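You operate a simulated robot arm through the tools that you are given. There is no shell and no other tool. Be economical: measure what you need, move in short steps, check, and stop when the job is done.

You run a simulated two-armed robot. Do the job below in one go: nothing can be reset, and whatever is moved stays where it is left.

## Task
Run the red tab fully up, then the green; switch tab power off.

Only the result counts: the job must be done as asked and must still hold three seconds after the hand-in. Knocking over, shifting, dropping, spilling or breaking anything else fails it.

## Robot
Two 7-joint arms with two-finger parallel grippers on one trunk, on a base that drives. Base frame: it is fixed to the floor where the robot stands at the start and does not move with it; the origin is under the middle of the robot, x ahead of it, y to its left, z up. Readings come in mm, degrees, newtons and seconds.
The left shoulder is at the start at [50, 165, 1205], the right one opposite. With the tool pointing down near the work surface each hand reaches from about 220 to 700 mm from the robot's upright axis, wherever it stands, measured 20 degrees to its own side. Places, roughly: reel brake [400, -100, 900]; shore switch [400, -400, 900]; tab power switch [500, -100, 1000]; tab selector [500, -300, 1000]; tab tank cap [700, -100, 1200]; up button [500, -100, 1000]. Payload 3.91 kg a hand.
The tool frame of a hand sits at the grasp point between the pads (the TCP): z along the fingers, y along the line on which they close. The tips reach 30 mm beyond it. Largest opening 110 mm; finger width 20, thickness 10; the body of the gripper, 48 by 112 mm, starts 55 mm behind the TCP.
Orientation is told as [roll, pitch, yaw] about the base's x, y, z axes, in that order, counted from this pose: with the fingers straight down and closing along the base's y, the tool's x points along the base's -x, its y along +y and its z along -z.

## Interface
- The arms move only by the tool send_rows. It takes "left_targets", "right_targets" or both (then of equal length, played together; a hand with none holds still); each is a list of rows, each an object of numbers (a shift or turn left out is 0, a gripper value left out holds the last): "x", "y", "z": the shift along the base's x, y, z in units of 40 mm (1.0 is 40 mm); "rx", "ry", "rz": the turn, a rotation vector about the base's x, y, z in units of 4 degrees (1.0 is 4 degrees); "jaw": the gripper command, from -1 (fully open) to 1 (shut), values between in proportion. In form: [{"x": .., "y": .., "z": .., "rx": .., "ry": .., "rz": .., "jaw": ..}, ...]. A call has 1 to 10 rows; each row shifts and turns the commanded pose from where the row before left it. A call with a number of a shift or a turn outside -1 to 1 is refused whole. A row lasts 0.2 s, in which the tool goes at most 50 mm and 8.6 degrees; a call with a longer step from one row to the next is refused whole, and so is a gripper value outside its range. A pose out of reach is approached as far as the arm can. The call stops where the force on the tool passes 90 N (or 10 N more than at its start, if that is more) or the arm is blocked; 0.2 s more then pass. The fingers move at their own pace (about 45 mm/s each) and stop on an object; they squeeze with about 24 N. The grip force told is the motor's: it shows also when the fingers shut on nothing. Time passes only in rows, and 0.2 s behind the last, so rows that do not move let the fingers close. The reply holds the time, the measured pose of the TCP, the force on the tool along the base axes, the opening and the grip force, in the units named above and with some noise, with the torque about the TCP (base axes, N m) and any sound that the robot's microphone picked up, and new pictures: "views" is both (left out), scene, wrist or none (wrist: the cameras of the hands that moved).
- Cameras (640 x 400 px; columns grow to the right, rows downward): "scene" is now at [108.8, -26.3, 1397.3]; the picture's right is [-0.37, -0.93, 0.00], its down [-0.34, 0.13, -0.93] and it looks along [0.87, -0.34, -0.36] (base axes); focal length 214 px, centre (320, 200). "left" rides on the left gripper at [72, -17, -103] in its tool frame; the picture's right is [0.23, 0.97, 0.00], its down [-0.76, 0.18, -0.62] and it looks along [-0.61, 0.14, 0.78] (tool axes); focal length 222 px, centre (320, 200). "right" rides on the right gripper at [72, 17, -103] in its tool frame; the picture's right is [-0.23, 0.97, 0.00], its down [-0.76, -0.18, -0.62] and it looks along [-0.61, -0.14, 0.78] (tool axes); focal length 222 px, centre (320, 200). There is no depth. A picture from a camera that has moved, and an enlarged one, comes with that camera's place and axes in the base frame and with its lens. The place of the scene camera against the robot may be out by one fixed shift of up to 18 mm in any direction.
- move_column(by): slides the trunk up (or, below 0, down) by that many mm; the arms and the scene camera ride with it, the base frame stays. It gives what a move gives, with no picture.
- base_move(legs): drives the robot by 1 to 6 legs, each [ahead, left, turn to the left] in mm, mm and degrees, along the robot's own axes; the way and the turn of a leg run together, so that a leg with both is an arc; at most 1500 mm and 180 degrees a leg. The arms and the cameras ride along, it lands a little off, and it stops where it bumps. It gives what a move gives, and a new picture of the scene camera.
- turn_head(pan, tilt): turns the head with the scene camera to pan (to the left, within 80 degrees either way) and tilt (down, from -29 to 69), counted from straight ahead of the robot. It gives what a move gives, and a new picture of the scene camera.
- zoom(camera, box): a new picture of the part [left, top, right, bottom] of that camera's present view, enlarged. No time passes.
- sign_off(): hands the job in; it is judged then, once.

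Go step by step. Nothing tells you exact positions but the pictures and the camera data: compare them with the known pose of the tool, close in by small moves and look again before you grip or let go. The budget is 120 turns and 260 pictures, counting those below and the enlarged ones. Unless the task says otherwise, let go and move clear before handing in, and close with one line.

The tools are called as name(argument=value, ...) on one line, values as JSON. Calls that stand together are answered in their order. send_rows: Moves the arms, as the interface text tells. Its arguments: {"type":"object","properties":{"left_targets":{"type":"array"},"right_targets":{"type":"array"},"views":{"type":"string","enum":["both","scene","wrist","none"]}},"required":[]} The other tools are called the same way: move_column (by) slides the trunk up or down; base_move (legs) drives the base; turn_head (pan, tilt) turns the head that bears the scene camera; zoom (camera, box) takes an enlarged picture of a part of a camera's view; sign_off () hands the job in.

At the start:

```text
clock: 0.0
left_position: [351.7, 10.5, 1392.0]
left_ee_rot: [0.0, 0.0, -0.1]
left_wrist_force: [0.1, -0.1, -1.1]
left_torque: [0.03, 0.01, -0.02]
left_gripper_width: 110.1
left_gripper_force: 0.1
right_position: [331.2, -253.4, 1324.2]
right_ee_rot: [0.0, -0.2, 0.0]
right_wrist_force: [-0.8, 0.6, 0.1]
right_torque: [-0.01, 0.02, -0.02]
right_gripper_width: 110.1
right_gripper_force: 0.2
trunk travel left (down, up): [-425.0, 78.0]
robot x, y, heading: [2.0, 0.5, -0.3]
head pan, tilt: [-21.6, 21.4]
```

scene: 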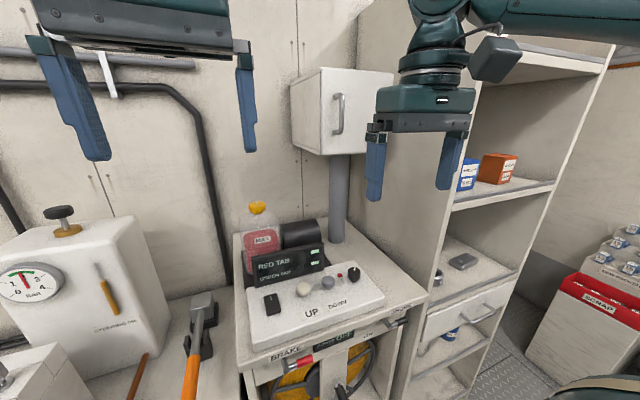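
right: 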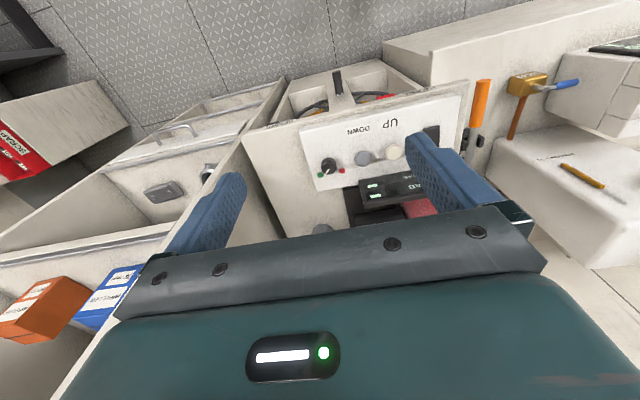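
left: 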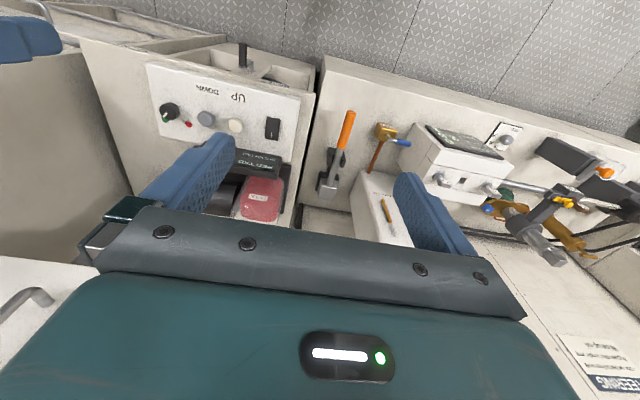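

I see the console with a power switch at its left, UP and DOWN buttons, a selector knob at the right and a display. I will enlarge this to read details.

zoom(camera="scene", box=[220, 190, 440, 330])

zoom(camera="right", box=[280, 80, 480, 230])

turn_head(pan=-20, tilt=50)

```text
2.86 times, centred on (330, 260) of scene
camera zoom: at [108.8, -26.3, 1397.3], right [-0.37, -0.93, 0.0], down [-0.34, 0.13, -0.93], along [0.87, -0.34, -0.36], focal length 613 px, centre (291, 29)
```

zoom: 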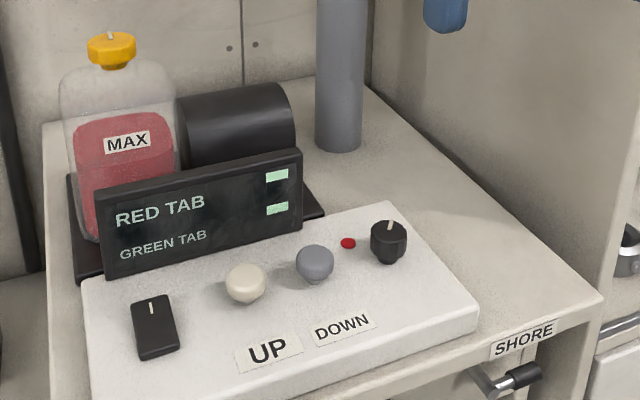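

```text
2.67 times, centred on (380, 155) of right
camera zoom: at [258.9, -237.8, 1427.2], right [0.23, 0.97, 0.0], down [0.76, -0.18, 0.62], along [0.61, -0.14, -0.78], focal length 592 px, centre (160, 320)
```

zoom: 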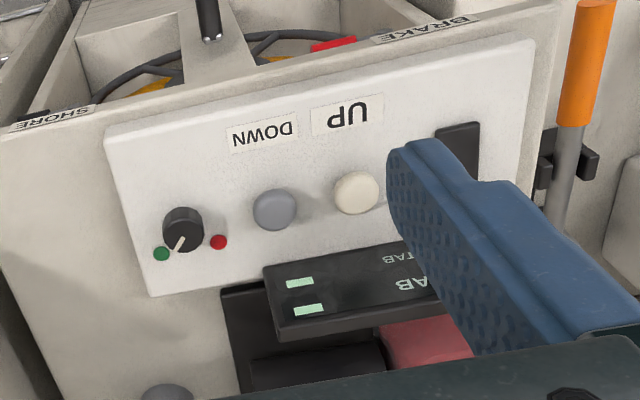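

```text
clock: 0.9
left_position: [352.4, 11.1, 1391.8]
left_ee_rot: [-0.1, 0.0, 0.0]
left_wrist_force: [0.7, -0.4, 0.4]
left_torque: [0.02, 0.01, -0.01]
left_gripper_width: 109.9
left_gripper_force: 0.0
right_position: [331.4, -252.9, 1324.4]
right_ee_rot: [0.0, -0.1, -0.1]
right_wrist_force: [-0.1, 0.4, -0.2]
right_torque: [0.03, 0.04, 0.01]
right_gripper_width: 110.1
right_gripper_force: 0.1
trunk travel left (down, up): [-425.0, 78.0]
robot x, y, heading: [2.6, 1.6, 0.1]
head pan, tilt: [-20.0, 50.0]
camera scene: at [94.8, -18.4, 1354.0], right [-0.34, -0.94, 0.0], down [-0.72, 0.26, -0.64], along [0.6, -0.22, -0.77], focal length 214 px, centre (320, 200)
```

scene: 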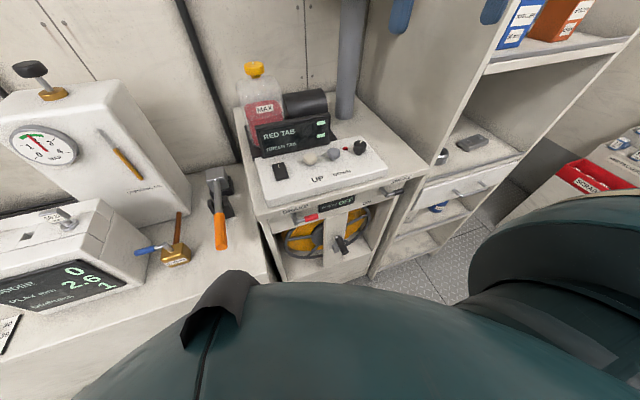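

The display, knob and switch need a closer look before I move anything.

zoom(camera="scene", box=[240, 110, 420, 225])

zoom(camera="right", box=[310, 130, 410, 205])

zoom(camera="left", box=[140, 50, 320, 180])

```text
3.48 times, centred on (330, 168) of scene
camera zoom: at [94.8, -18.4, 1354.0], right [-0.34, -0.94, 0.0], down [-0.72, 0.26, -0.64], along [0.6, -0.22, -0.77], focal length 746 px, centre (285, 313)
```

zoom: 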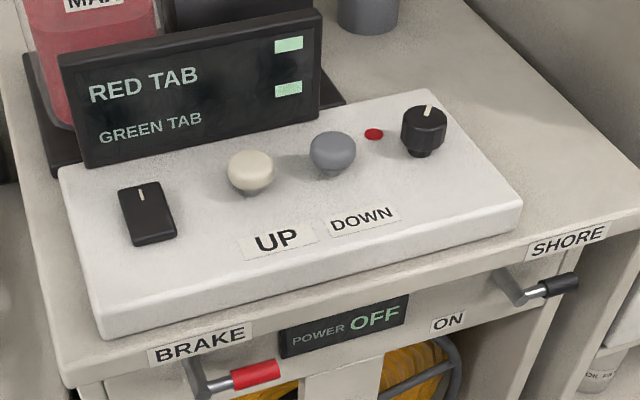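

```text
5.33 times, centred on (360, 168) of right
camera zoom: at [258.9, -237.7, 1427.2], right [0.23, 0.97, 0.0], down [0.76, -0.18, 0.62], along [0.61, -0.14, -0.78], focal length 1185 px, centre (107, 373)
```

zoom: 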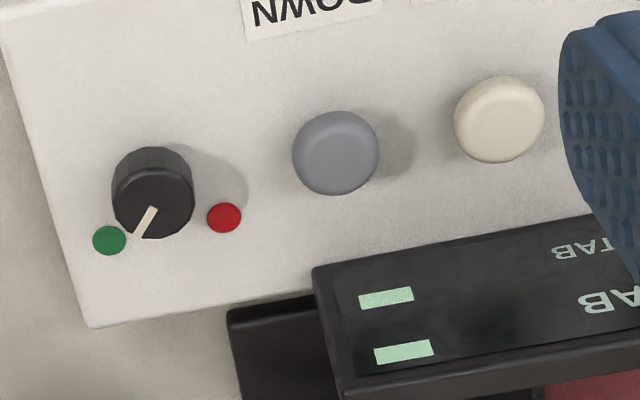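

```text
3.08 times, centred on (230, 115) of left
camera zoom: at [280.5, -6.1, 1494.1], right [-0.23, 0.97, 0.0], down [0.76, 0.18, 0.62], along [0.61, 0.14, -0.78], focal length 684 px, centre (597, 462)
```

zoom: 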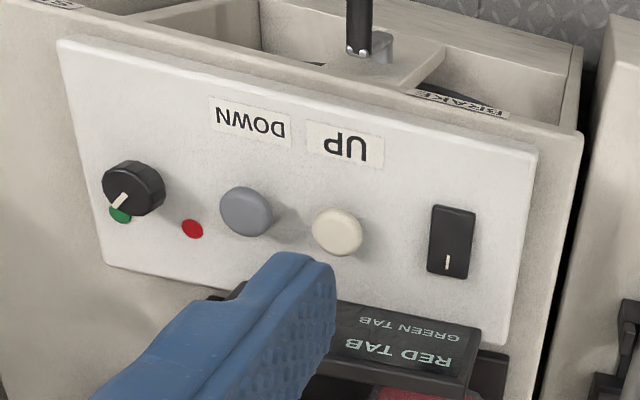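

The buttons stand in a row at x≈488. By triangulation the UP button is at about (487,-142,1031), the knob at (489,-271,1030) and the switch at (486,-67). The knob seems to point at green, so I bring the right hand above it for a closer look.

send_rows(right_targets=[{"x": 0.395, "y": -0.0445, "z": -0.485, "rz": -1, "jaw": -0.09}, {"x": 0.395, "y": -0.0445, "z": -0.485, "rz": -1}, {"x": 0.395, "y": -0.0445, "z": -0.485, "rz": -1}, {"x": 0.395, "y": -0.0445, "z": -0.485, "rz": -1}, {"x": 0.395, "y": -0.0445, "z": -0.485, "rz": -1}, {"x": 0.395, "y": -0.0445, "z": -0.485, "rz": -1}, {"x": 0.395, "y": -0.0445, "z": -0.485, "rz": -1}, {"x": 0.395, "y": -0.0445, "z": -0.485, "rz": -1}, {"x": 0.395, "y": -0.0445, "z": -0.485, "rz": -1}, {"x": 0.395, "y": -0.0445, "z": -0.485, "rz": -1}])

```text
clock: 3.1
left_position: [352.8, 9.8, 1390.5]
left_ee_rot: [0.1, -0.1, -0.1]
left_wrist_force: [0.0, 0.8, 0.1]
left_torque: [0.0, -0.02, 0.0]
left_gripper_width: 110.0
left_gripper_force: 0.1
right_position: [490.6, -270.1, 1130.8]
right_ee_rot: [0.1, 0.0, -40.2]
right_wrist_force: [-0.4, 0.0, 0.0]
right_torque: [-0.01, 0.0, -0.02]
right_gripper_width: 60.0
right_gripper_force: 0.0
trunk travel left (down, up): [-425.0, 78.0]
robot x, y, heading: [-0.0, -2.5, 0.0]
head pan, tilt: [-20.0, 50.0]
camera scene: at [95.4, -18.5, 1353.9], right [-0.34, -0.94, 0.0], down [-0.72, 0.26, -0.64], along [0.6, -0.22, -0.77], focal length 214 px, centre (320, 200)
camera right: at [445.7, -211.1, 1233.2], right [0.8, 0.6, 0.0], down [0.47, -0.63, 0.62], along [0.37, -0.5, -0.78], focal length 222 px, centre (320, 200)
```

scene: 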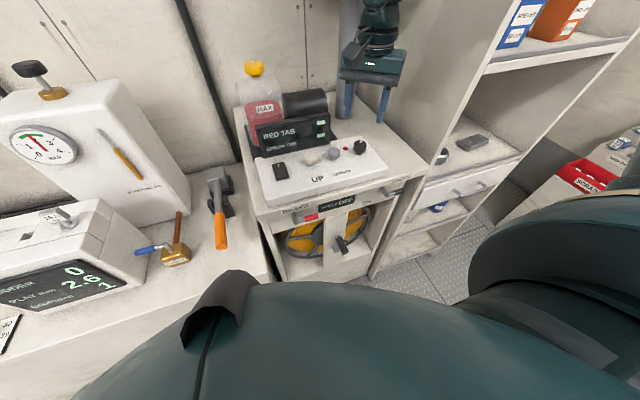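
right: 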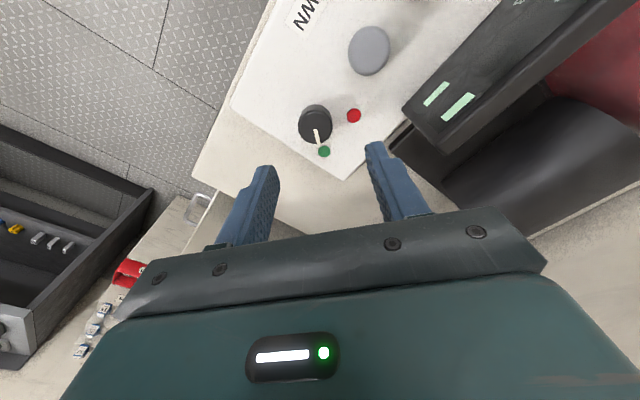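

The pointer is clearly on green, so the red side must be turned to counter-clockwise. I zoom to refine the knob's position.

zoom(camera="right", box=[260, 80, 400, 170])

zoom(camera="scene", box=[240, 110, 420, 225])

```text
4.44 times, centred on (330, 125) of right
camera zoom: at [445.7, -211.1, 1233.2], right [0.8, 0.6, 0.0], down [0.47, -0.63, 0.62], along [0.37, -0.5, -0.78], focal length 987 px, centre (276, 533)
```

zoom: 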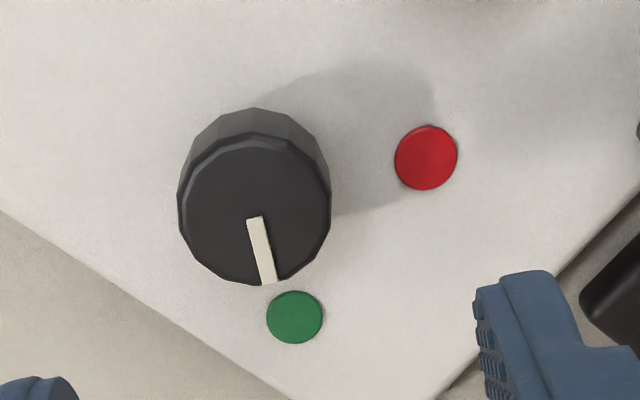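

```text
3.48 times, centred on (330, 168) of scene
camera zoom: at [95.4, -18.5, 1353.9], right [-0.34, -0.94, 0.0], down [-0.72, 0.26, -0.64], along [0.6, -0.22, -0.77], focal length 746 px, centre (285, 313)
```

zoom: 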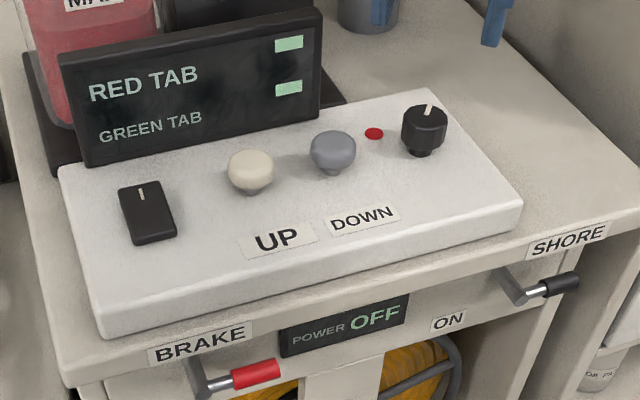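

The knob's centre is about (488,-272.5), top at about 1031, diameter about 31. I lower the open fingers around it, not yet closing.

send_rows(right_targets=[{"x": -0.065, "y": -0.06, "z": -0.7}, {"z": -0.7}, {"z": -0.65}, {}], views="wrist")

zoom(camera="scene", box=[330, 110, 420, 180])

```text
clock: 4.1
left_position: [351.5, 11.3, 1392.7]
left_ee_rot: [0.0, 0.0, 0.0]
left_wrist_force: [-0.4, 0.2, 0.1]
left_torque: [0.0, 0.0, 0.02]
left_gripper_width: 110.2
left_gripper_force: 0.0
right_position: [485.9, -273.1, 1047.3]
right_ee_rot: [0.0, -0.1, -40.2]
right_wrist_force: [0.1, -0.5, -0.1]
right_torque: [0.04, 0.03, 0.01]
right_gripper_width: 60.1
right_gripper_force: 0.2
trunk travel left (down, up): [-425.0, 78.0]
robot x, y, heading: [-2.2, -5.1, -0.1]
head pan, tilt: [-20.0, 50.0]
camera right: at [440.7, -214.4, 1150.3], right [0.8, 0.6, 0.0], down [0.47, -0.63, 0.62], along [0.37, -0.5, -0.78], focal length 222 px, centre (320, 200)
```

right: 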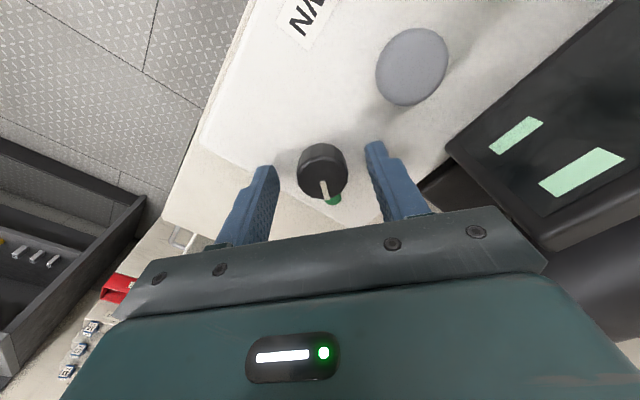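

```text
5.71 times, centred on (375, 145) of scene
camera zoom: at [94.5, -18.3, 1354.0], right [-0.34, -0.94, 0.0], down [-0.72, 0.26, -0.64], along [0.6, -0.22, -0.77], focal length 1226 px, centre (6, 514)
```

zoom: 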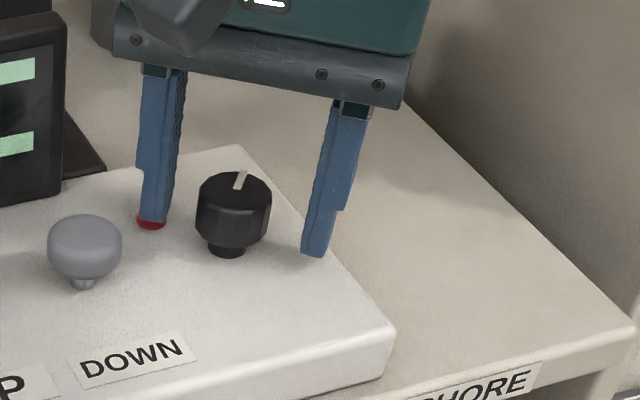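

The knob sits centred between the fingers, so I close on it.

send_rows(right_targets=[{"jaw": 1}, {}, {}], views="wrist")

```text
clock: 4.9
left_position: [352.5, 10.6, 1390.7]
left_ee_rot: [0.1, 0.0, 0.0]
left_wrist_force: [-0.4, 1.0, -0.8]
left_torque: [-0.02, 0.0, 0.01]
left_gripper_width: 110.2
left_gripper_force: 0.0
right_position: [485.4, -270.4, 1047.1]
right_ee_rot: [0.1, -0.1, -40.0]
right_wrist_force: [2.2, 5.8, -2.0]
right_torque: [0.16, -0.12, 0.0]
right_gripper_width: 31.5
right_gripper_force: 43.9
trunk travel left (down, up): [-425.0, 78.0]
robot x, y, heading: [-2.4, 0.7, 0.1]
head pan, tilt: [-20.0, 50.0]
camera right: at [441.7, -213.5, 1150.5], right [0.8, 0.6, 0.0], down [0.47, -0.63, 0.62], along [0.37, -0.5, -0.78], focal length 222 px, centre (320, 200)
```

right: 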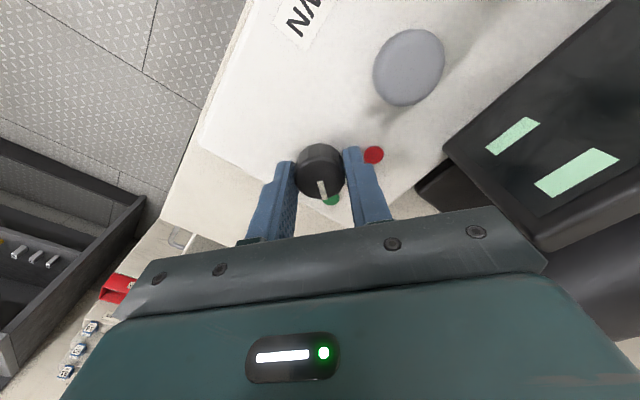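

Gripped. I turn counter-clockwise in stages and watch the torque.

send_rows(right_targets=[{"rz": 1, "y": 0.05}, {"rz": 1}, {"rz": 1}, {"rz": 1}, {"rz": 1}, {"rz": 1}, {"rz": 1}, {"rz": 1}, {"rz": 1}, {"rz": 1}], views="wrist")

```text
clock: 7.1
left_position: [352.4, 9.8, 1391.3]
left_ee_rot: [0.1, 0.0, 0.0]
left_wrist_force: [0.5, 0.3, 1.0]
left_torque: [0.03, 0.03, 0.01]
left_gripper_width: 110.1
left_gripper_force: 0.1
right_position: [485.3, -271.7, 1047.7]
right_ee_rot: [0.0, 0.1, 0.1]
right_wrist_force: [-1.7, 3.6, -6.8]
right_torque: [0.22, 0.47, 0.02]
right_gripper_width: 31.3
right_gripper_force: 44.9
trunk travel left (down, up): [-425.0, 78.0]
robot x, y, heading: [-3.4, 2.9, -0.1]
head pan, tilt: [-20.0, 50.0]
camera right: at [414.4, -255.8, 1150.8], right [0.23, 0.97, 0.0], down [0.76, -0.18, 0.62], along [0.61, -0.14, -0.78], focal length 222 px, centre (320, 200)
```

right: 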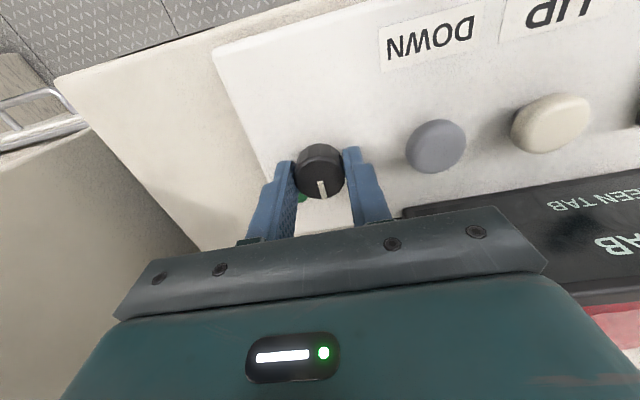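

The knob follows the hand. I turn on towards red.

send_rows(right_targets=[{"rz": 1}, {"rz": 1}, {"rz": 1}, {"rz": 1}, {"rz": 1}, {"rz": 1}, {"rz": 1}, {"rz": 1}, {"rz": 1}, {"rz": 1}], views="both")

zoom(camera="right", box=[260, 120, 400, 220])

```text
clock: 9.3
left_position: [352.7, 10.5, 1389.7]
left_ee_rot: [-0.1, 0.0, 0.0]
left_wrist_force: [-0.2, -0.2, -0.5]
left_torque: [0.0, -0.01, 0.01]
left_gripper_width: 110.2
left_gripper_force: 0.1
right_position: [486.1, -272.5, 1048.3]
right_ee_rot: [0.1, -0.1, 39.9]
right_wrist_force: [-8.0, 8.3, -12.7]
right_torque: [0.57, -0.08, -0.05]
right_gripper_width: 31.2
right_gripper_force: 45.7
trunk travel left (down, up): [-425.0, 78.0]
robot x, y, heading: [-5.1, -0.1, -0.2]
head pan, tilt: [-20.0, 50.0]
camera scene: at [94.9, -18.1, 1353.9], right [-0.34, -0.94, 0.0], down [-0.72, 0.26, -0.64], along [0.6, -0.22, -0.77], focal length 214 px, centre (320, 200)
camera right: at [420.3, -306.1, 1150.7], right [-0.45, 0.89, 0.0], down [0.7, 0.35, 0.62], along [0.55, 0.28, -0.78], focal length 222 px, centre (320, 200)
```

scene: 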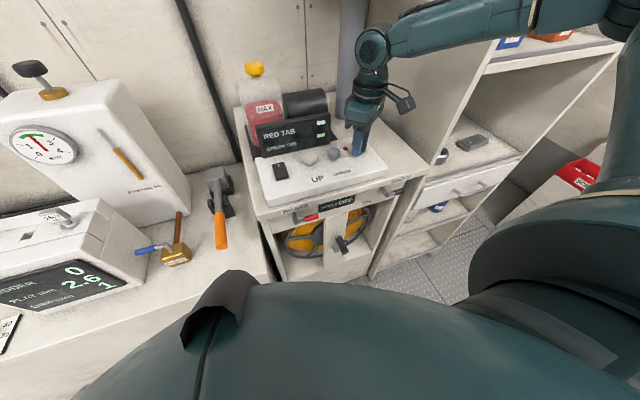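
right: 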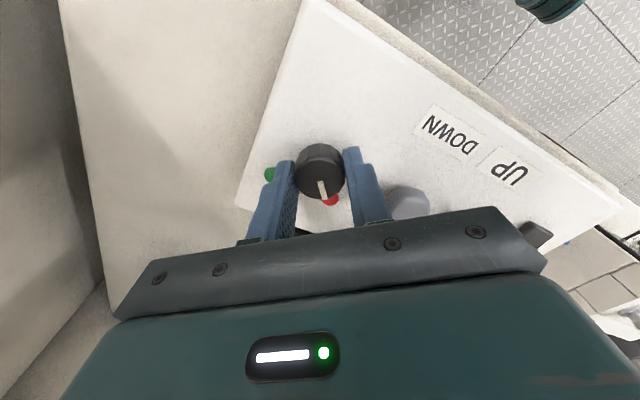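

```text
4.00 times, centred on (330, 170) of right
camera zoom: at [420.3, -306.1, 1150.7], right [-0.45, 0.89, 0.0], down [0.7, 0.35, 0.62], along [0.55, 0.28, -0.78], focal length 888 px, centre (280, 320)
```

zoom: 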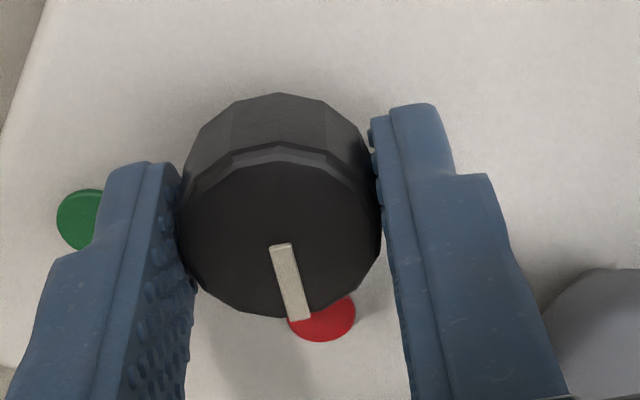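

The pointer is now on red. I open, lift clear and check the knob stays.

send_rows(right_targets=[{"jaw": -0.09}, {}, {}, {"z": 0.8}, {"z": 0.8}, {"z": 0.8}, {"z": 0.6}], views="wrist")

zoom(camera="right", box=[200, 40, 440, 190])

zoom(camera="scene", box=[240, 110, 420, 225])

```text
clock: 10.9
left_position: [353.0, 11.2, 1390.9]
left_ee_rot: [0.0, 0.1, 0.0]
left_wrist_force: [-0.1, 0.1, -0.2]
left_torque: [0.02, 0.0, 0.0]
left_gripper_width: 109.9
left_gripper_force: 0.0
right_position: [487.3, -270.0, 1168.8]
right_ee_rot: [0.0, 0.1, 39.8]
right_wrist_force: [0.1, -0.3, 0.3]
right_torque: [-0.04, 0.03, 0.0]
right_gripper_width: 59.9
right_gripper_force: 0.0
trunk travel left (down, up): [-425.0, 78.0]
robot x, y, heading: [1.1, -0.6, 0.2]
head pan, tilt: [-20.0, 50.0]
camera right: at [421.2, -305.0, 1271.2], right [-0.45, 0.89, 0.0], down [0.7, 0.35, 0.62], along [0.56, 0.28, -0.78], focal length 222 px, centre (320, 200)
```

right: 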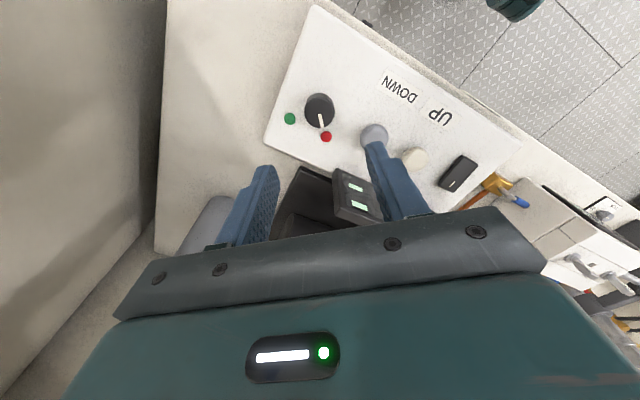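

```text
2.67 times, centred on (320, 115) of right
camera zoom: at [421.2, -305.0, 1271.2], right [-0.45, 0.89, 0.0], down [0.7, 0.35, 0.62], along [0.56, 0.28, -0.78], focal length 592 px, centre (320, 427)
```

zoom: 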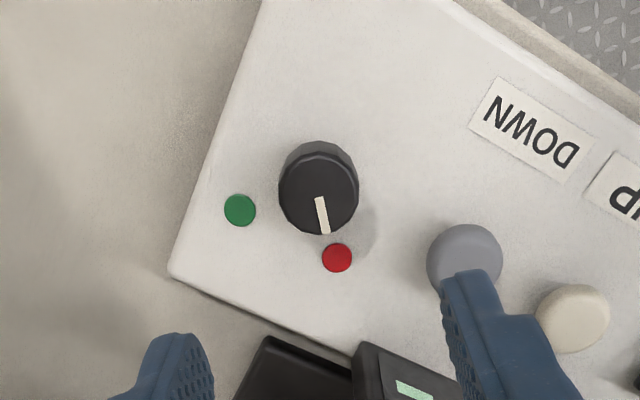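

```text
3.48 times, centred on (330, 168) of scene
camera zoom: at [94.7, -18.3, 1353.9], right [-0.34, -0.94, 0.0], down [-0.72, 0.26, -0.64], along [0.6, -0.22, -0.77], focal length 746 px, centre (285, 313)
```

zoom: 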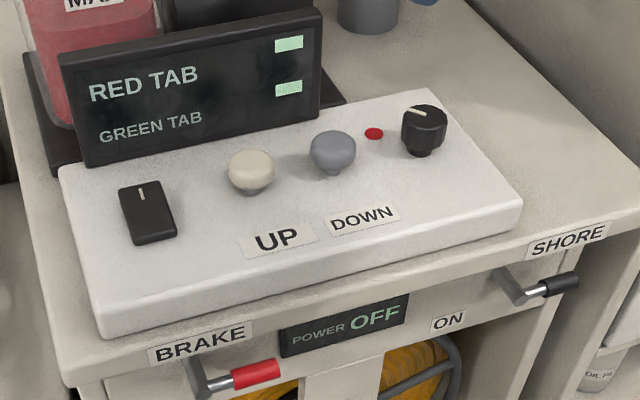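

The selector stays on red. Next I close the fingers, square the hand and hover above UP.

send_rows(right_targets=[{"y": 0.3175, "z": -0.1, "rz": -1, "jaw": 1}, {"y": 0.3175, "z": -0.1, "rz": -1}, {"y": 0.3175, "z": -0.1, "rz": -1}, {"y": 0.3175, "z": -0.1, "rz": -1}, {"y": 0.3175, "z": -0.1, "rz": -1}, {"y": 0.3175, "z": -0.1, "rz": -1}, {"y": 0.3175, "z": -0.1, "rz": -1}, {"y": 0.3175, "z": -0.1, "rz": -1}, {"y": 0.3175, "z": -0.1, "rz": -1}, {"y": 0.3175, "z": -0.1, "rz": -1}], views="both")

zoom(camera="scene", box=[240, 110, 420, 225])

```text
clock: 13.1
left_position: [352.2, 10.4, 1391.0]
left_ee_rot: [0.0, 0.0, 0.0]
left_wrist_force: [-0.1, 0.1, -0.4]
left_torque: [-0.02, -0.01, 0.01]
left_gripper_width: 110.0
left_gripper_force: 0.0
right_position: [486.2, -145.7, 1128.9]
right_ee_rot: [-0.1, -0.2, -0.2]
right_wrist_force: [-0.5, -1.2, 1.1]
right_torque: [-0.01, 0.0, -0.03]
right_gripper_width: 0.0
right_gripper_force: 23.9
trunk travel left (down, up): [-425.0, 78.0]
robot x, y, heading: [-0.3, 2.3, 0.1]
head pan, tilt: [-20.0, 50.0]
camera scene: at [94.9, -18.4, 1353.9], right [-0.34, -0.94, 0.0], down [-0.72, 0.26, -0.64], along [0.6, -0.22, -0.77], focal length 214 px, centre (320, 200)
camera right: at [413.0, -130.5, 1231.3], right [0.23, 0.97, 0.0], down [0.76, -0.18, 0.62], along [0.61, -0.14, -0.78], focal length 222 px, centre (320, 200)
```

scene: 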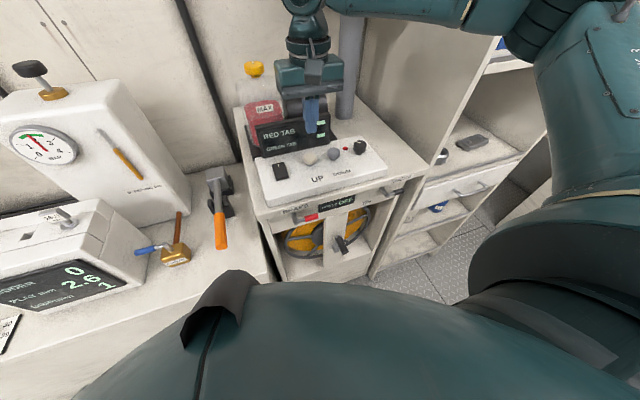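
right: 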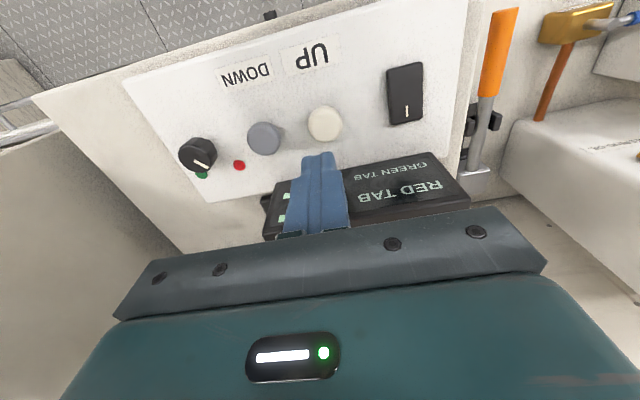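

```text
3.48 times, centred on (330, 168) of scene
camera zoom: at [94.9, -18.4, 1353.9], right [-0.34, -0.94, 0.0], down [-0.72, 0.26, -0.64], along [0.6, -0.22, -0.77], focal length 746 px, centre (285, 313)
```

zoom: 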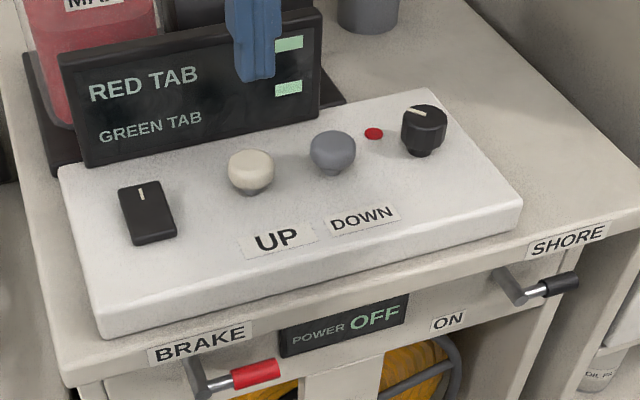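

The fingers are about 3 mm off in y. I correct that and lower to just over the button.

send_rows(right_targets=[{"y": 0.09, "z": -0.6}, {"z": -0.5}, {"z": -0.4}], views="wrist")

zoom(camera="scene", box=[240, 110, 420, 225])

```text
clock: 13.9
left_position: [352.3, 11.2, 1390.9]
left_ee_rot: [0.1, 0.1, 0.1]
left_wrist_force: [-0.6, 0.2, 0.1]
left_torque: [0.0, 0.02, -0.04]
left_gripper_width: 109.8
left_gripper_force: 0.0
right_position: [481.5, -149.2, 1066.2]
right_ee_rot: [0.1, -0.1, 0.0]
right_wrist_force: [0.6, 0.1, 0.3]
right_torque: [-0.01, 0.02, 0.04]
right_gripper_width: 0.0
right_gripper_force: 24.1
right hand out of reach, approached as far as the arm can: row 1, 3
trunk travel left (down, up): [-425.0, 78.0]
robot x, y, heading: [3.7, 1.1, 0.1]
head pan, tilt: [-20.0, 50.0]
camera right: at [409.7, -132.9, 1170.8], right [0.23, 0.97, 0.0], down [0.76, -0.18, 0.62], along [0.61, -0.14, -0.78], focal length 222 px, centre (320, 200)
```

right: 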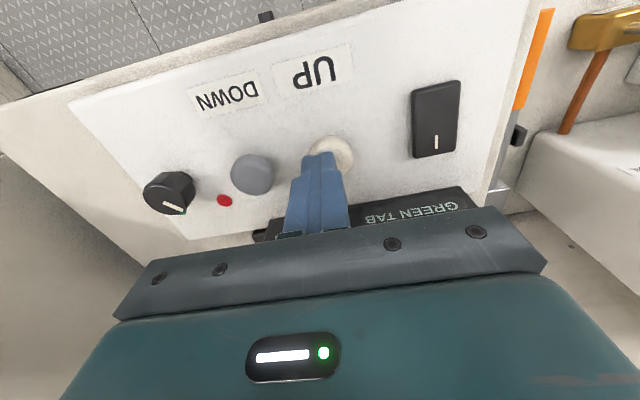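

```text
3.48 times, centred on (330, 168) of scene
camera zoom: at [94.9, -18.5, 1353.9], right [-0.34, -0.94, 0.0], down [-0.72, 0.26, -0.64], along [0.6, -0.22, -0.77], focal length 746 px, centre (285, 313)
```

zoom: 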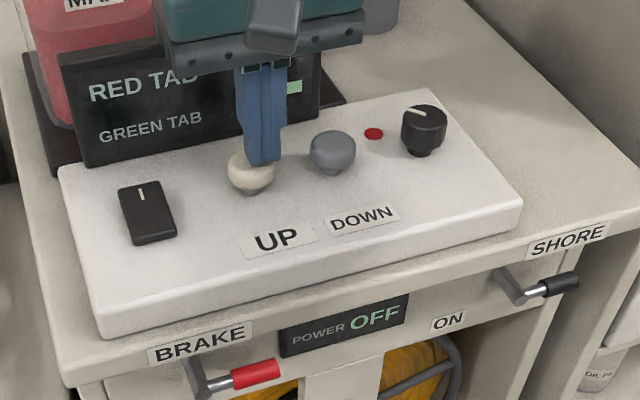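

The right arm reaches its limit just short of UP. I lift and draw back the hand, then turn the robot 15° left so the console lies on the right hand's side.

send_rows(right_targets=[{"z": 1}, {"z": 1, "x": -0.5}, {"z": 1, "x": -0.7}, {"z": 1, "x": -0.7}], views="none")

base_move(legs=[[0, 0, 15]])

turn_head(pan=-35, tilt=50)

```text
clock: 14.9
left_position: [351.4, 11.2, 1391.9]
left_ee_rot: [0.0, -0.1, -0.1]
left_wrist_force: [0.4, -0.5, -0.3]
left_torque: [-0.03, 0.03, -0.04]
left_gripper_width: 109.9
left_gripper_force: 0.1
right_position: [404.3, -148.0, 1230.7]
right_ee_rot: [0.0, 0.0, 0.0]
right_wrist_force: [-0.3, -0.3, 0.4]
right_torque: [0.0, 0.0, 0.0]
right_gripper_width: 0.0
right_gripper_force: 24.0
trunk travel left (down, up): [-425.0, 78.0]
robot x, y, heading: [-0.3, 3.2, 0.2]
head pan, tilt: [-20.0, 50.0]
```

```text
clock: 16.2
left_position: [338.6, 100.7, 1390.3]
left_ee_rot: [0.1, 0.1, 14.5]
left_wrist_force: [0.4, 0.2, 0.2]
left_torque: [-0.02, -0.02, 0.0]
left_gripper_width: 110.0
left_gripper_force: 0.0
right_position: [430.8, -41.7, 1230.0]
right_ee_rot: [0.1, -0.1, 14.5]
right_wrist_force: [-0.1, -0.1, 0.0]
right_torque: [-0.02, -0.03, 0.02]
right_gripper_width: 0.2
right_gripper_force: 24.3
trunk travel left (down, up): [-425.0, 78.0]
robot x, y, heading: [-2.3, -1.0, 14.6]
head pan, tilt: [-20.0, 50.0]
camera scene: at [98.1, 8.1, 1353.9], right [-0.1, -1.0, 0.0], down [-0.76, 0.07, -0.64], along [0.64, -0.06, -0.77], focal length 214 px, centre (320, 200)
```

scene: 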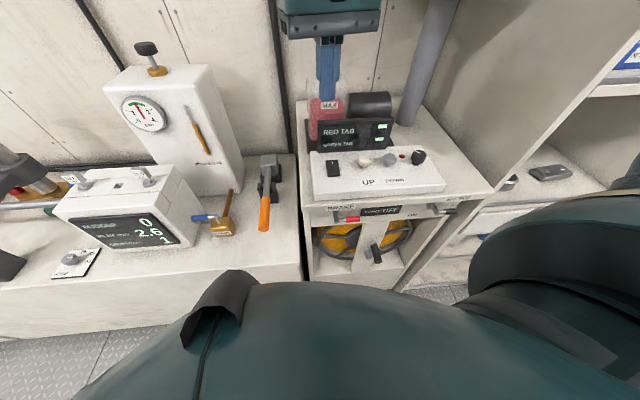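

```text
clock: 17.0
left_position: [339.3, 98.2, 1391.1]
left_ee_rot: [-0.1, 0.0, 14.6]
left_wrist_force: [0.2, -0.2, 0.3]
left_torque: [0.03, -0.01, -0.01]
left_gripper_width: 110.2
left_gripper_force: 0.1
right_position: [430.0, -41.4, 1230.0]
right_ee_rot: [0.0, -0.1, 14.4]
right_wrist_force: [-0.2, -0.6, 0.1]
right_torque: [-0.03, 0.0, 0.01]
right_gripper_width: 0.0
right_gripper_force: 23.8
trunk travel left (down, up): [-425.0, 78.0]
robot x, y, heading: [-0.5, 1.5, 14.4]
head pan, tilt: [-35.0, 50.0]
camera scene: at [93.6, -11.8, 1353.9], right [-0.35, -0.94, 0.0], down [-0.72, 0.27, -0.64], along [0.6, -0.23, -0.77], focal length 214 px, centre (320, 200)
```

scene: 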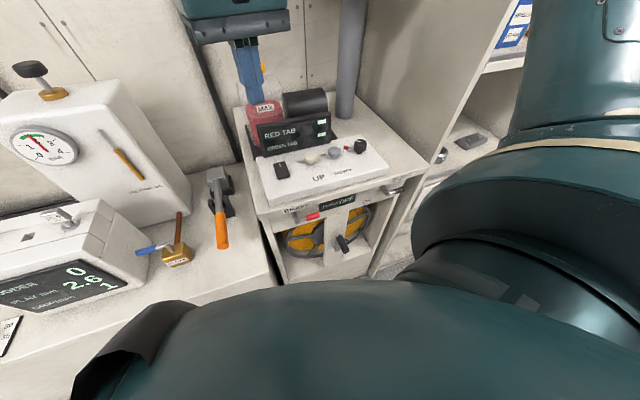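

The console is now within easier reach. I go above UP with the hand leaning 30° left so that the display's bars stay visible while pressing.

send_rows(right_targets=[{"x": 0.139, "y": -0.236, "z": -0.275, "rx": -0.75, "rz": -0.36}, {"x": 0.139, "y": -0.236, "z": -0.275, "rx": -0.75, "rz": -0.36}, {"x": 0.139, "y": -0.236, "z": -0.275, "rx": -0.75, "rz": -0.36}, {"x": 0.139, "y": -0.236, "z": -0.275, "rx": -0.75, "rz": -0.36}, {"x": 0.139, "y": -0.236, "z": -0.275, "rx": -0.75, "rz": -0.36}, {"x": 0.139, "y": -0.236, "z": -0.275, "rx": -0.75, "rz": -0.36}, {"x": 0.139, "y": -0.236, "z": -0.275, "rx": -0.75, "rz": -0.36}, {"x": 0.139, "y": -0.236, "z": -0.275, "rx": -0.75, "rz": -0.36}, {"x": 0.139, "y": -0.236, "z": -0.275, "rx": -0.75, "rz": -0.36}, {"x": 0.139, "y": -0.236, "z": -0.275, "rx": -0.75, "rz": -0.36}], views="both")

zoom(camera="scene", box=[240, 110, 420, 225])

```text
clock: 19.2
left_position: [338.5, 97.5, 1391.8]
left_ee_rot: [0.0, 0.0, 14.5]
left_wrist_force: [-1.4, -0.9, 0.8]
left_torque: [0.01, -0.01, -0.02]
left_gripper_width: 110.3
left_gripper_force: 0.3
right_position: [486.7, -136.1, 1119.4]
right_ee_rot: [-29.8, 3.3, -1.3]
right_wrist_force: [1.0, 0.6, 0.4]
right_torque: [0.01, 0.01, 0.01]
right_gripper_width: 0.0
right_gripper_force: 23.8
trunk travel left (down, up): [-425.0, 78.0]
robot x, y, heading: [-3.3, -0.0, 14.6]
head pan, tilt: [-35.0, 50.0]
camera scene: at [93.9, -11.9, 1353.9], right [-0.35, -0.94, 0.0], down [-0.72, 0.27, -0.64], along [0.6, -0.23, -0.77], focal length 214 px, centre (320, 200)
camera right: at [420.9, -69.7, 1204.8], right [0.22, 0.84, -0.5], down [0.8, 0.14, 0.58], along [0.56, -0.52, -0.64], focal length 222 px, centre (320, 200)
```

scene: 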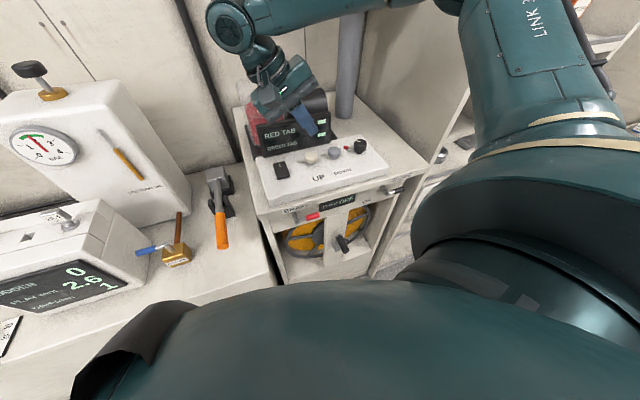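
right: 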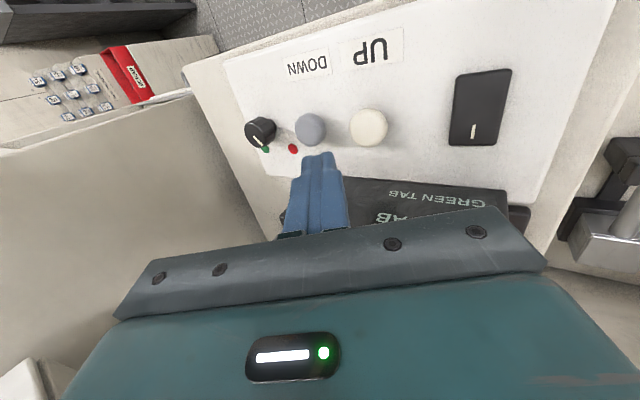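

```text
3.48 times, centred on (330, 168) of scene
camera zoom: at [93.9, -11.9, 1353.9], right [-0.35, -0.94, 0.0], down [-0.72, 0.27, -0.64], along [0.6, -0.23, -0.77], focal length 746 px, centre (285, 313)
```

zoom: 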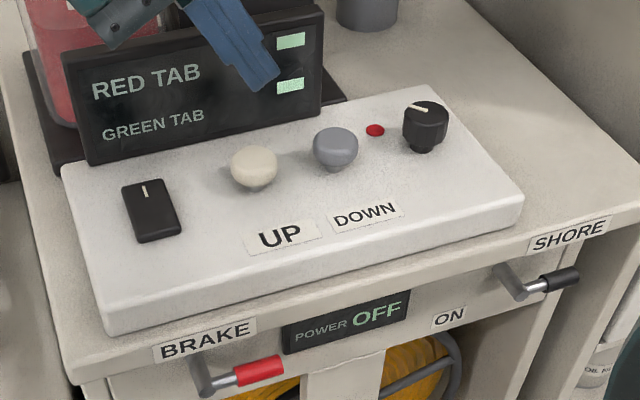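

The bars are in view. I lower to just above the button.

send_rows(right_targets=[{"x": -0.03, "y": 0.03, "z": -0.7}, {"z": -0.6}], views="wrist")

zoom(camera="scene", box=[240, 110, 420, 225])

```text
clock: 19.8
left_position: [339.4, 97.8, 1390.8]
left_ee_rot: [0.1, -0.1, 14.5]
left_wrist_force: [0.0, 0.4, 0.0]
left_torque: [0.0, 0.01, 0.01]
left_gripper_width: 110.3
left_gripper_force: 0.1
right_position: [482.8, -135.4, 1067.9]
right_ee_rot: [-29.7, 3.5, -1.3]
right_wrist_force: [-0.1, -0.4, -0.3]
right_torque: [0.01, 0.01, 0.0]
right_gripper_width: 0.1
right_gripper_force: 23.3
trunk travel left (down, up): [-425.0, 78.0]
robot x, y, heading: [-0.5, -1.5, 14.5]
head pan, tilt: [-35.0, 50.0]
camera right: at [418.4, -69.9, 1152.4], right [0.22, 0.84, -0.5], down [0.8, 0.14, 0.58], along [0.56, -0.52, -0.64], focal length 222 px, centre (320, 200)
```

right: 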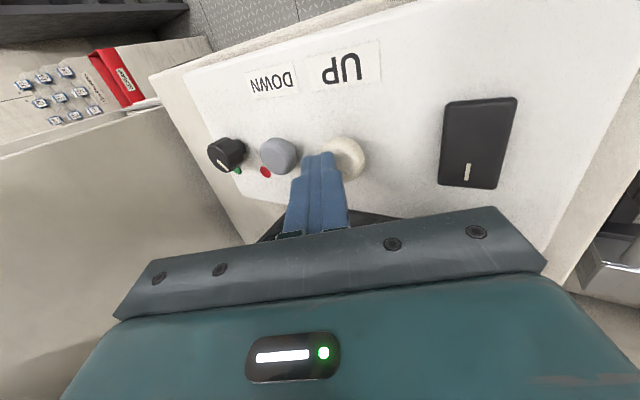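

```text
3.48 times, centred on (330, 168) of scene
camera zoom: at [93.7, -11.9, 1353.9], right [-0.35, -0.94, 0.0], down [-0.72, 0.27, -0.64], along [0.6, -0.23, -0.77], focal length 746 px, centre (285, 313)
```

zoom: 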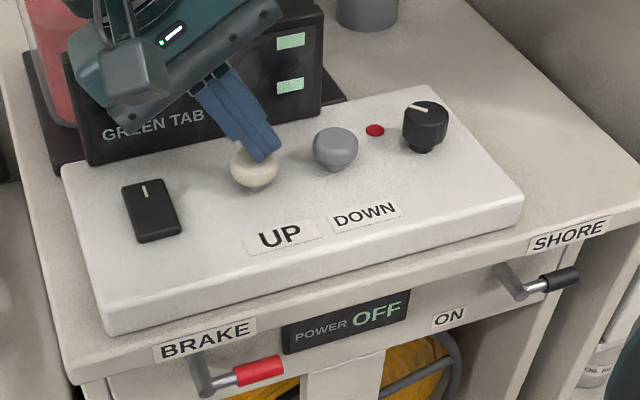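

Aligned, with a small shift left. I press gently in small steps.

send_rows(right_targets=[{"y": 0.08, "x": 0.03}, {"z": -0.1}, {"z": -0.06}, {"z": -0.05}], views="none")

zoom(camera="scene", box=[240, 110, 420, 225])

```text
clock: 20.8
left_position: [337.9, 99.2, 1389.7]
left_ee_rot: [-0.1, 0.0, 14.5]
left_wrist_force: [0.3, 0.0, -0.4]
left_torque: [-0.03, -0.04, 0.03]
left_gripper_width: 109.9
left_gripper_force: 0.0
right_position: [485.7, -131.9, 1059.6]
right_ee_rot: [-29.7, 3.5, -1.4]
right_wrist_force: [-0.4, -0.4, 2.5]
right_torque: [-0.06, 0.04, 0.03]
right_gripper_width: 0.0
right_gripper_force: 24.4
trunk travel left (down, up): [-425.0, 78.0]
robot x, y, heading: [-2.7, -1.6, 14.5]
head pan, tilt: [-35.0, 50.0]
heard: click
```

```text
3.48 times, centred on (330, 168) of scene
camera zoom: at [93.2, -11.8, 1354.0], right [-0.35, -0.94, 0.0], down [-0.72, 0.27, -0.64], along [0.6, -0.23, -0.77], focal length 746 px, centre (285, 313)
```

zoom: 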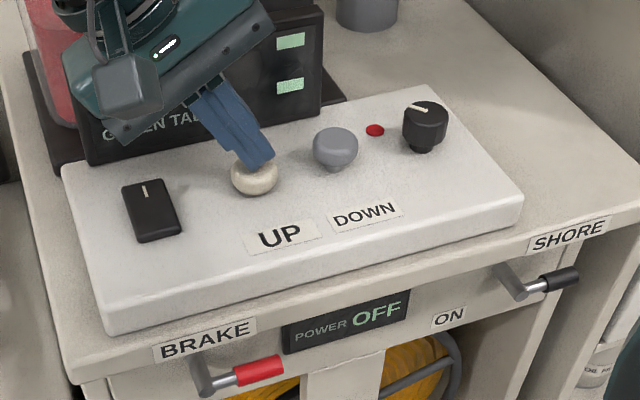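

A click was heard and the button is down. I hold it for a second and watch the bars.

send_rows(right_targets=[{}, {}, {}, {}, {}], views="none")

zoom(camera="scene", box=[300, 110, 345, 145])

```text
clock: 22.0
left_position: [338.3, 97.5, 1391.0]
left_ee_rot: [0.0, 0.0, 14.5]
left_wrist_force: [0.0, -0.4, -0.4]
left_torque: [0.01, -0.02, 0.05]
left_gripper_width: 110.1
left_gripper_force: 0.1
right_position: [486.3, -132.8, 1059.7]
right_ee_rot: [-29.7, 3.3, -1.3]
right_wrist_force: [0.7, -0.1, 2.5]
right_torque: [0.0, 0.01, -0.02]
right_gripper_width: 0.4
right_gripper_force: 23.8
trunk travel left (down, up): [-425.0, 78.0]
robot x, y, heading: [0.5, -1.0, 14.8]
head pan, tilt: [-35.0, 50.0]
```

```text
11.43 times, centred on (322, 128) of scene
camera zoom: at [93.4, -11.7, 1354.0], right [-0.35, -0.94, 0.0], down [-0.72, 0.27, -0.64], along [0.6, -0.23, -0.77], focal length 2451 px, centre (291, 1029)
```

zoom: 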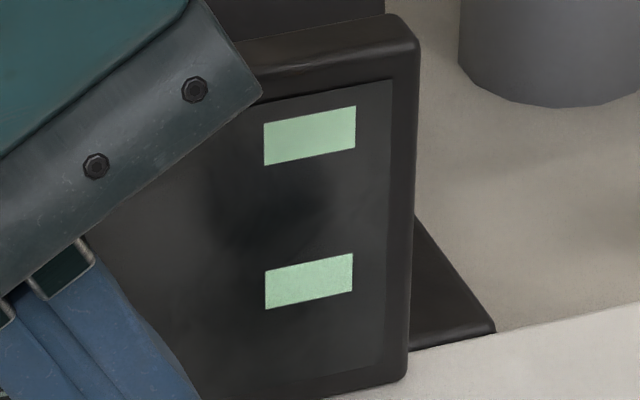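

No visible change in the bars yet. I hold on longer and compare.

send_rows(right_targets=[{}, {}, {}, {}, {}, {}, {}, {}, {}, {}], views="scene")

zoom(camera="scene", box=[300, 110, 345, 145])

```text
clock: 24.2
left_position: [338.4, 99.4, 1390.2]
left_ee_rot: [0.0, 0.1, 14.6]
left_wrist_force: [0.2, 0.8, -0.5]
left_torque: [0.05, 0.01, 0.02]
left_gripper_width: 109.9
left_gripper_force: 0.1
right_position: [485.7, -132.5, 1059.1]
right_ee_rot: [-29.7, 3.4, -1.3]
right_wrist_force: [0.5, 0.1, 3.1]
right_torque: [-0.06, 0.01, -0.01]
right_gripper_width: 0.1
right_gripper_force: 24.1
trunk travel left (down, up): [-425.0, 78.0]
robot x, y, heading: [0.7, 0.7, 14.5]
head pan, tilt: [-35.0, 50.0]
camera scene: at [93.4, -11.8, 1354.0], right [-0.35, -0.94, 0.0], down [-0.72, 0.27, -0.64], along [0.6, -0.23, -0.77], focal length 214 px, centre (320, 200)
```

scene: 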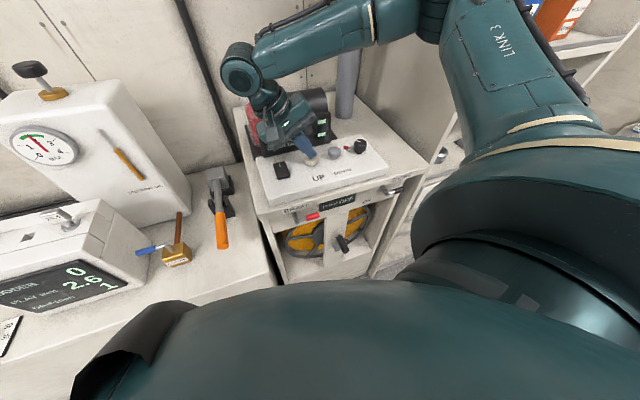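

```text
11.43 times, centred on (322, 128) of scene
camera zoom: at [93.4, -11.8, 1354.0], right [-0.35, -0.94, 0.0], down [-0.72, 0.27, -0.64], along [0.6, -0.23, -0.77], focal length 2451 px, centre (291, 1029)
```

zoom: 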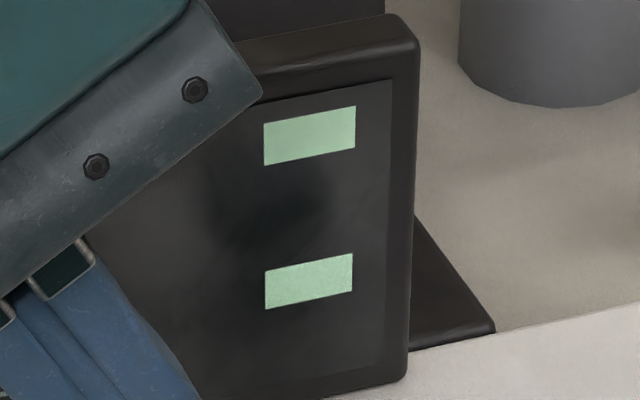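

Nothing changes at this depth. I press a little deeper to find the end of the button's travel.

send_rows(right_targets=[{"z": -0.05}, {"z": -0.05}, {"z": -0.05}, {}], views="none")

zoom(camera="scene", box=[240, 110, 420, 225])

```text
clock: 25.2
left_position: [337.4, 98.7, 1391.6]
left_ee_rot: [0.0, -0.1, 14.5]
left_wrist_force: [-0.2, 1.0, -0.9]
left_torque: [0.0, 0.03, 0.01]
left_gripper_width: 109.9
left_gripper_force: 0.0
right_position: [485.4, -132.1, 1056.5]
right_ee_rot: [-29.7, 3.3, -1.3]
right_wrist_force: [2.7, -1.8, 24.0]
right_torque: [-0.23, -0.18, -0.02]
right_gripper_width: 0.0
right_gripper_force: 24.4
trunk travel left (down, up): [-425.0, 78.0]
robot x, y, heading: [0.7, -2.3, 14.6]
head pan, tilt: [-35.0, 50.0]
```

```text
3.48 times, centred on (330, 168) of scene
camera zoom: at [91.9, -11.5, 1354.3], right [-0.35, -0.94, 0.0], down [-0.72, 0.27, -0.64], along [0.6, -0.23, -0.77], focal length 746 px, centre (285, 313)
```

zoom: 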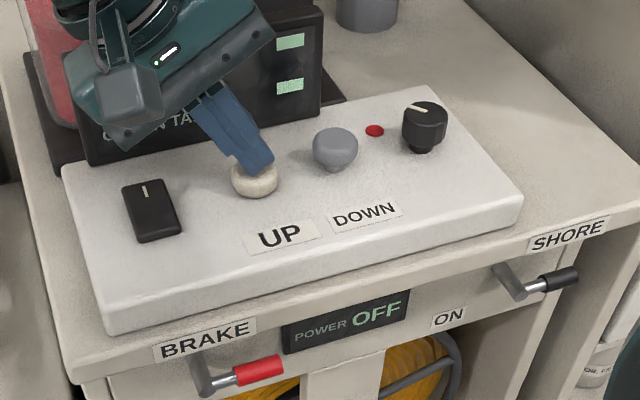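

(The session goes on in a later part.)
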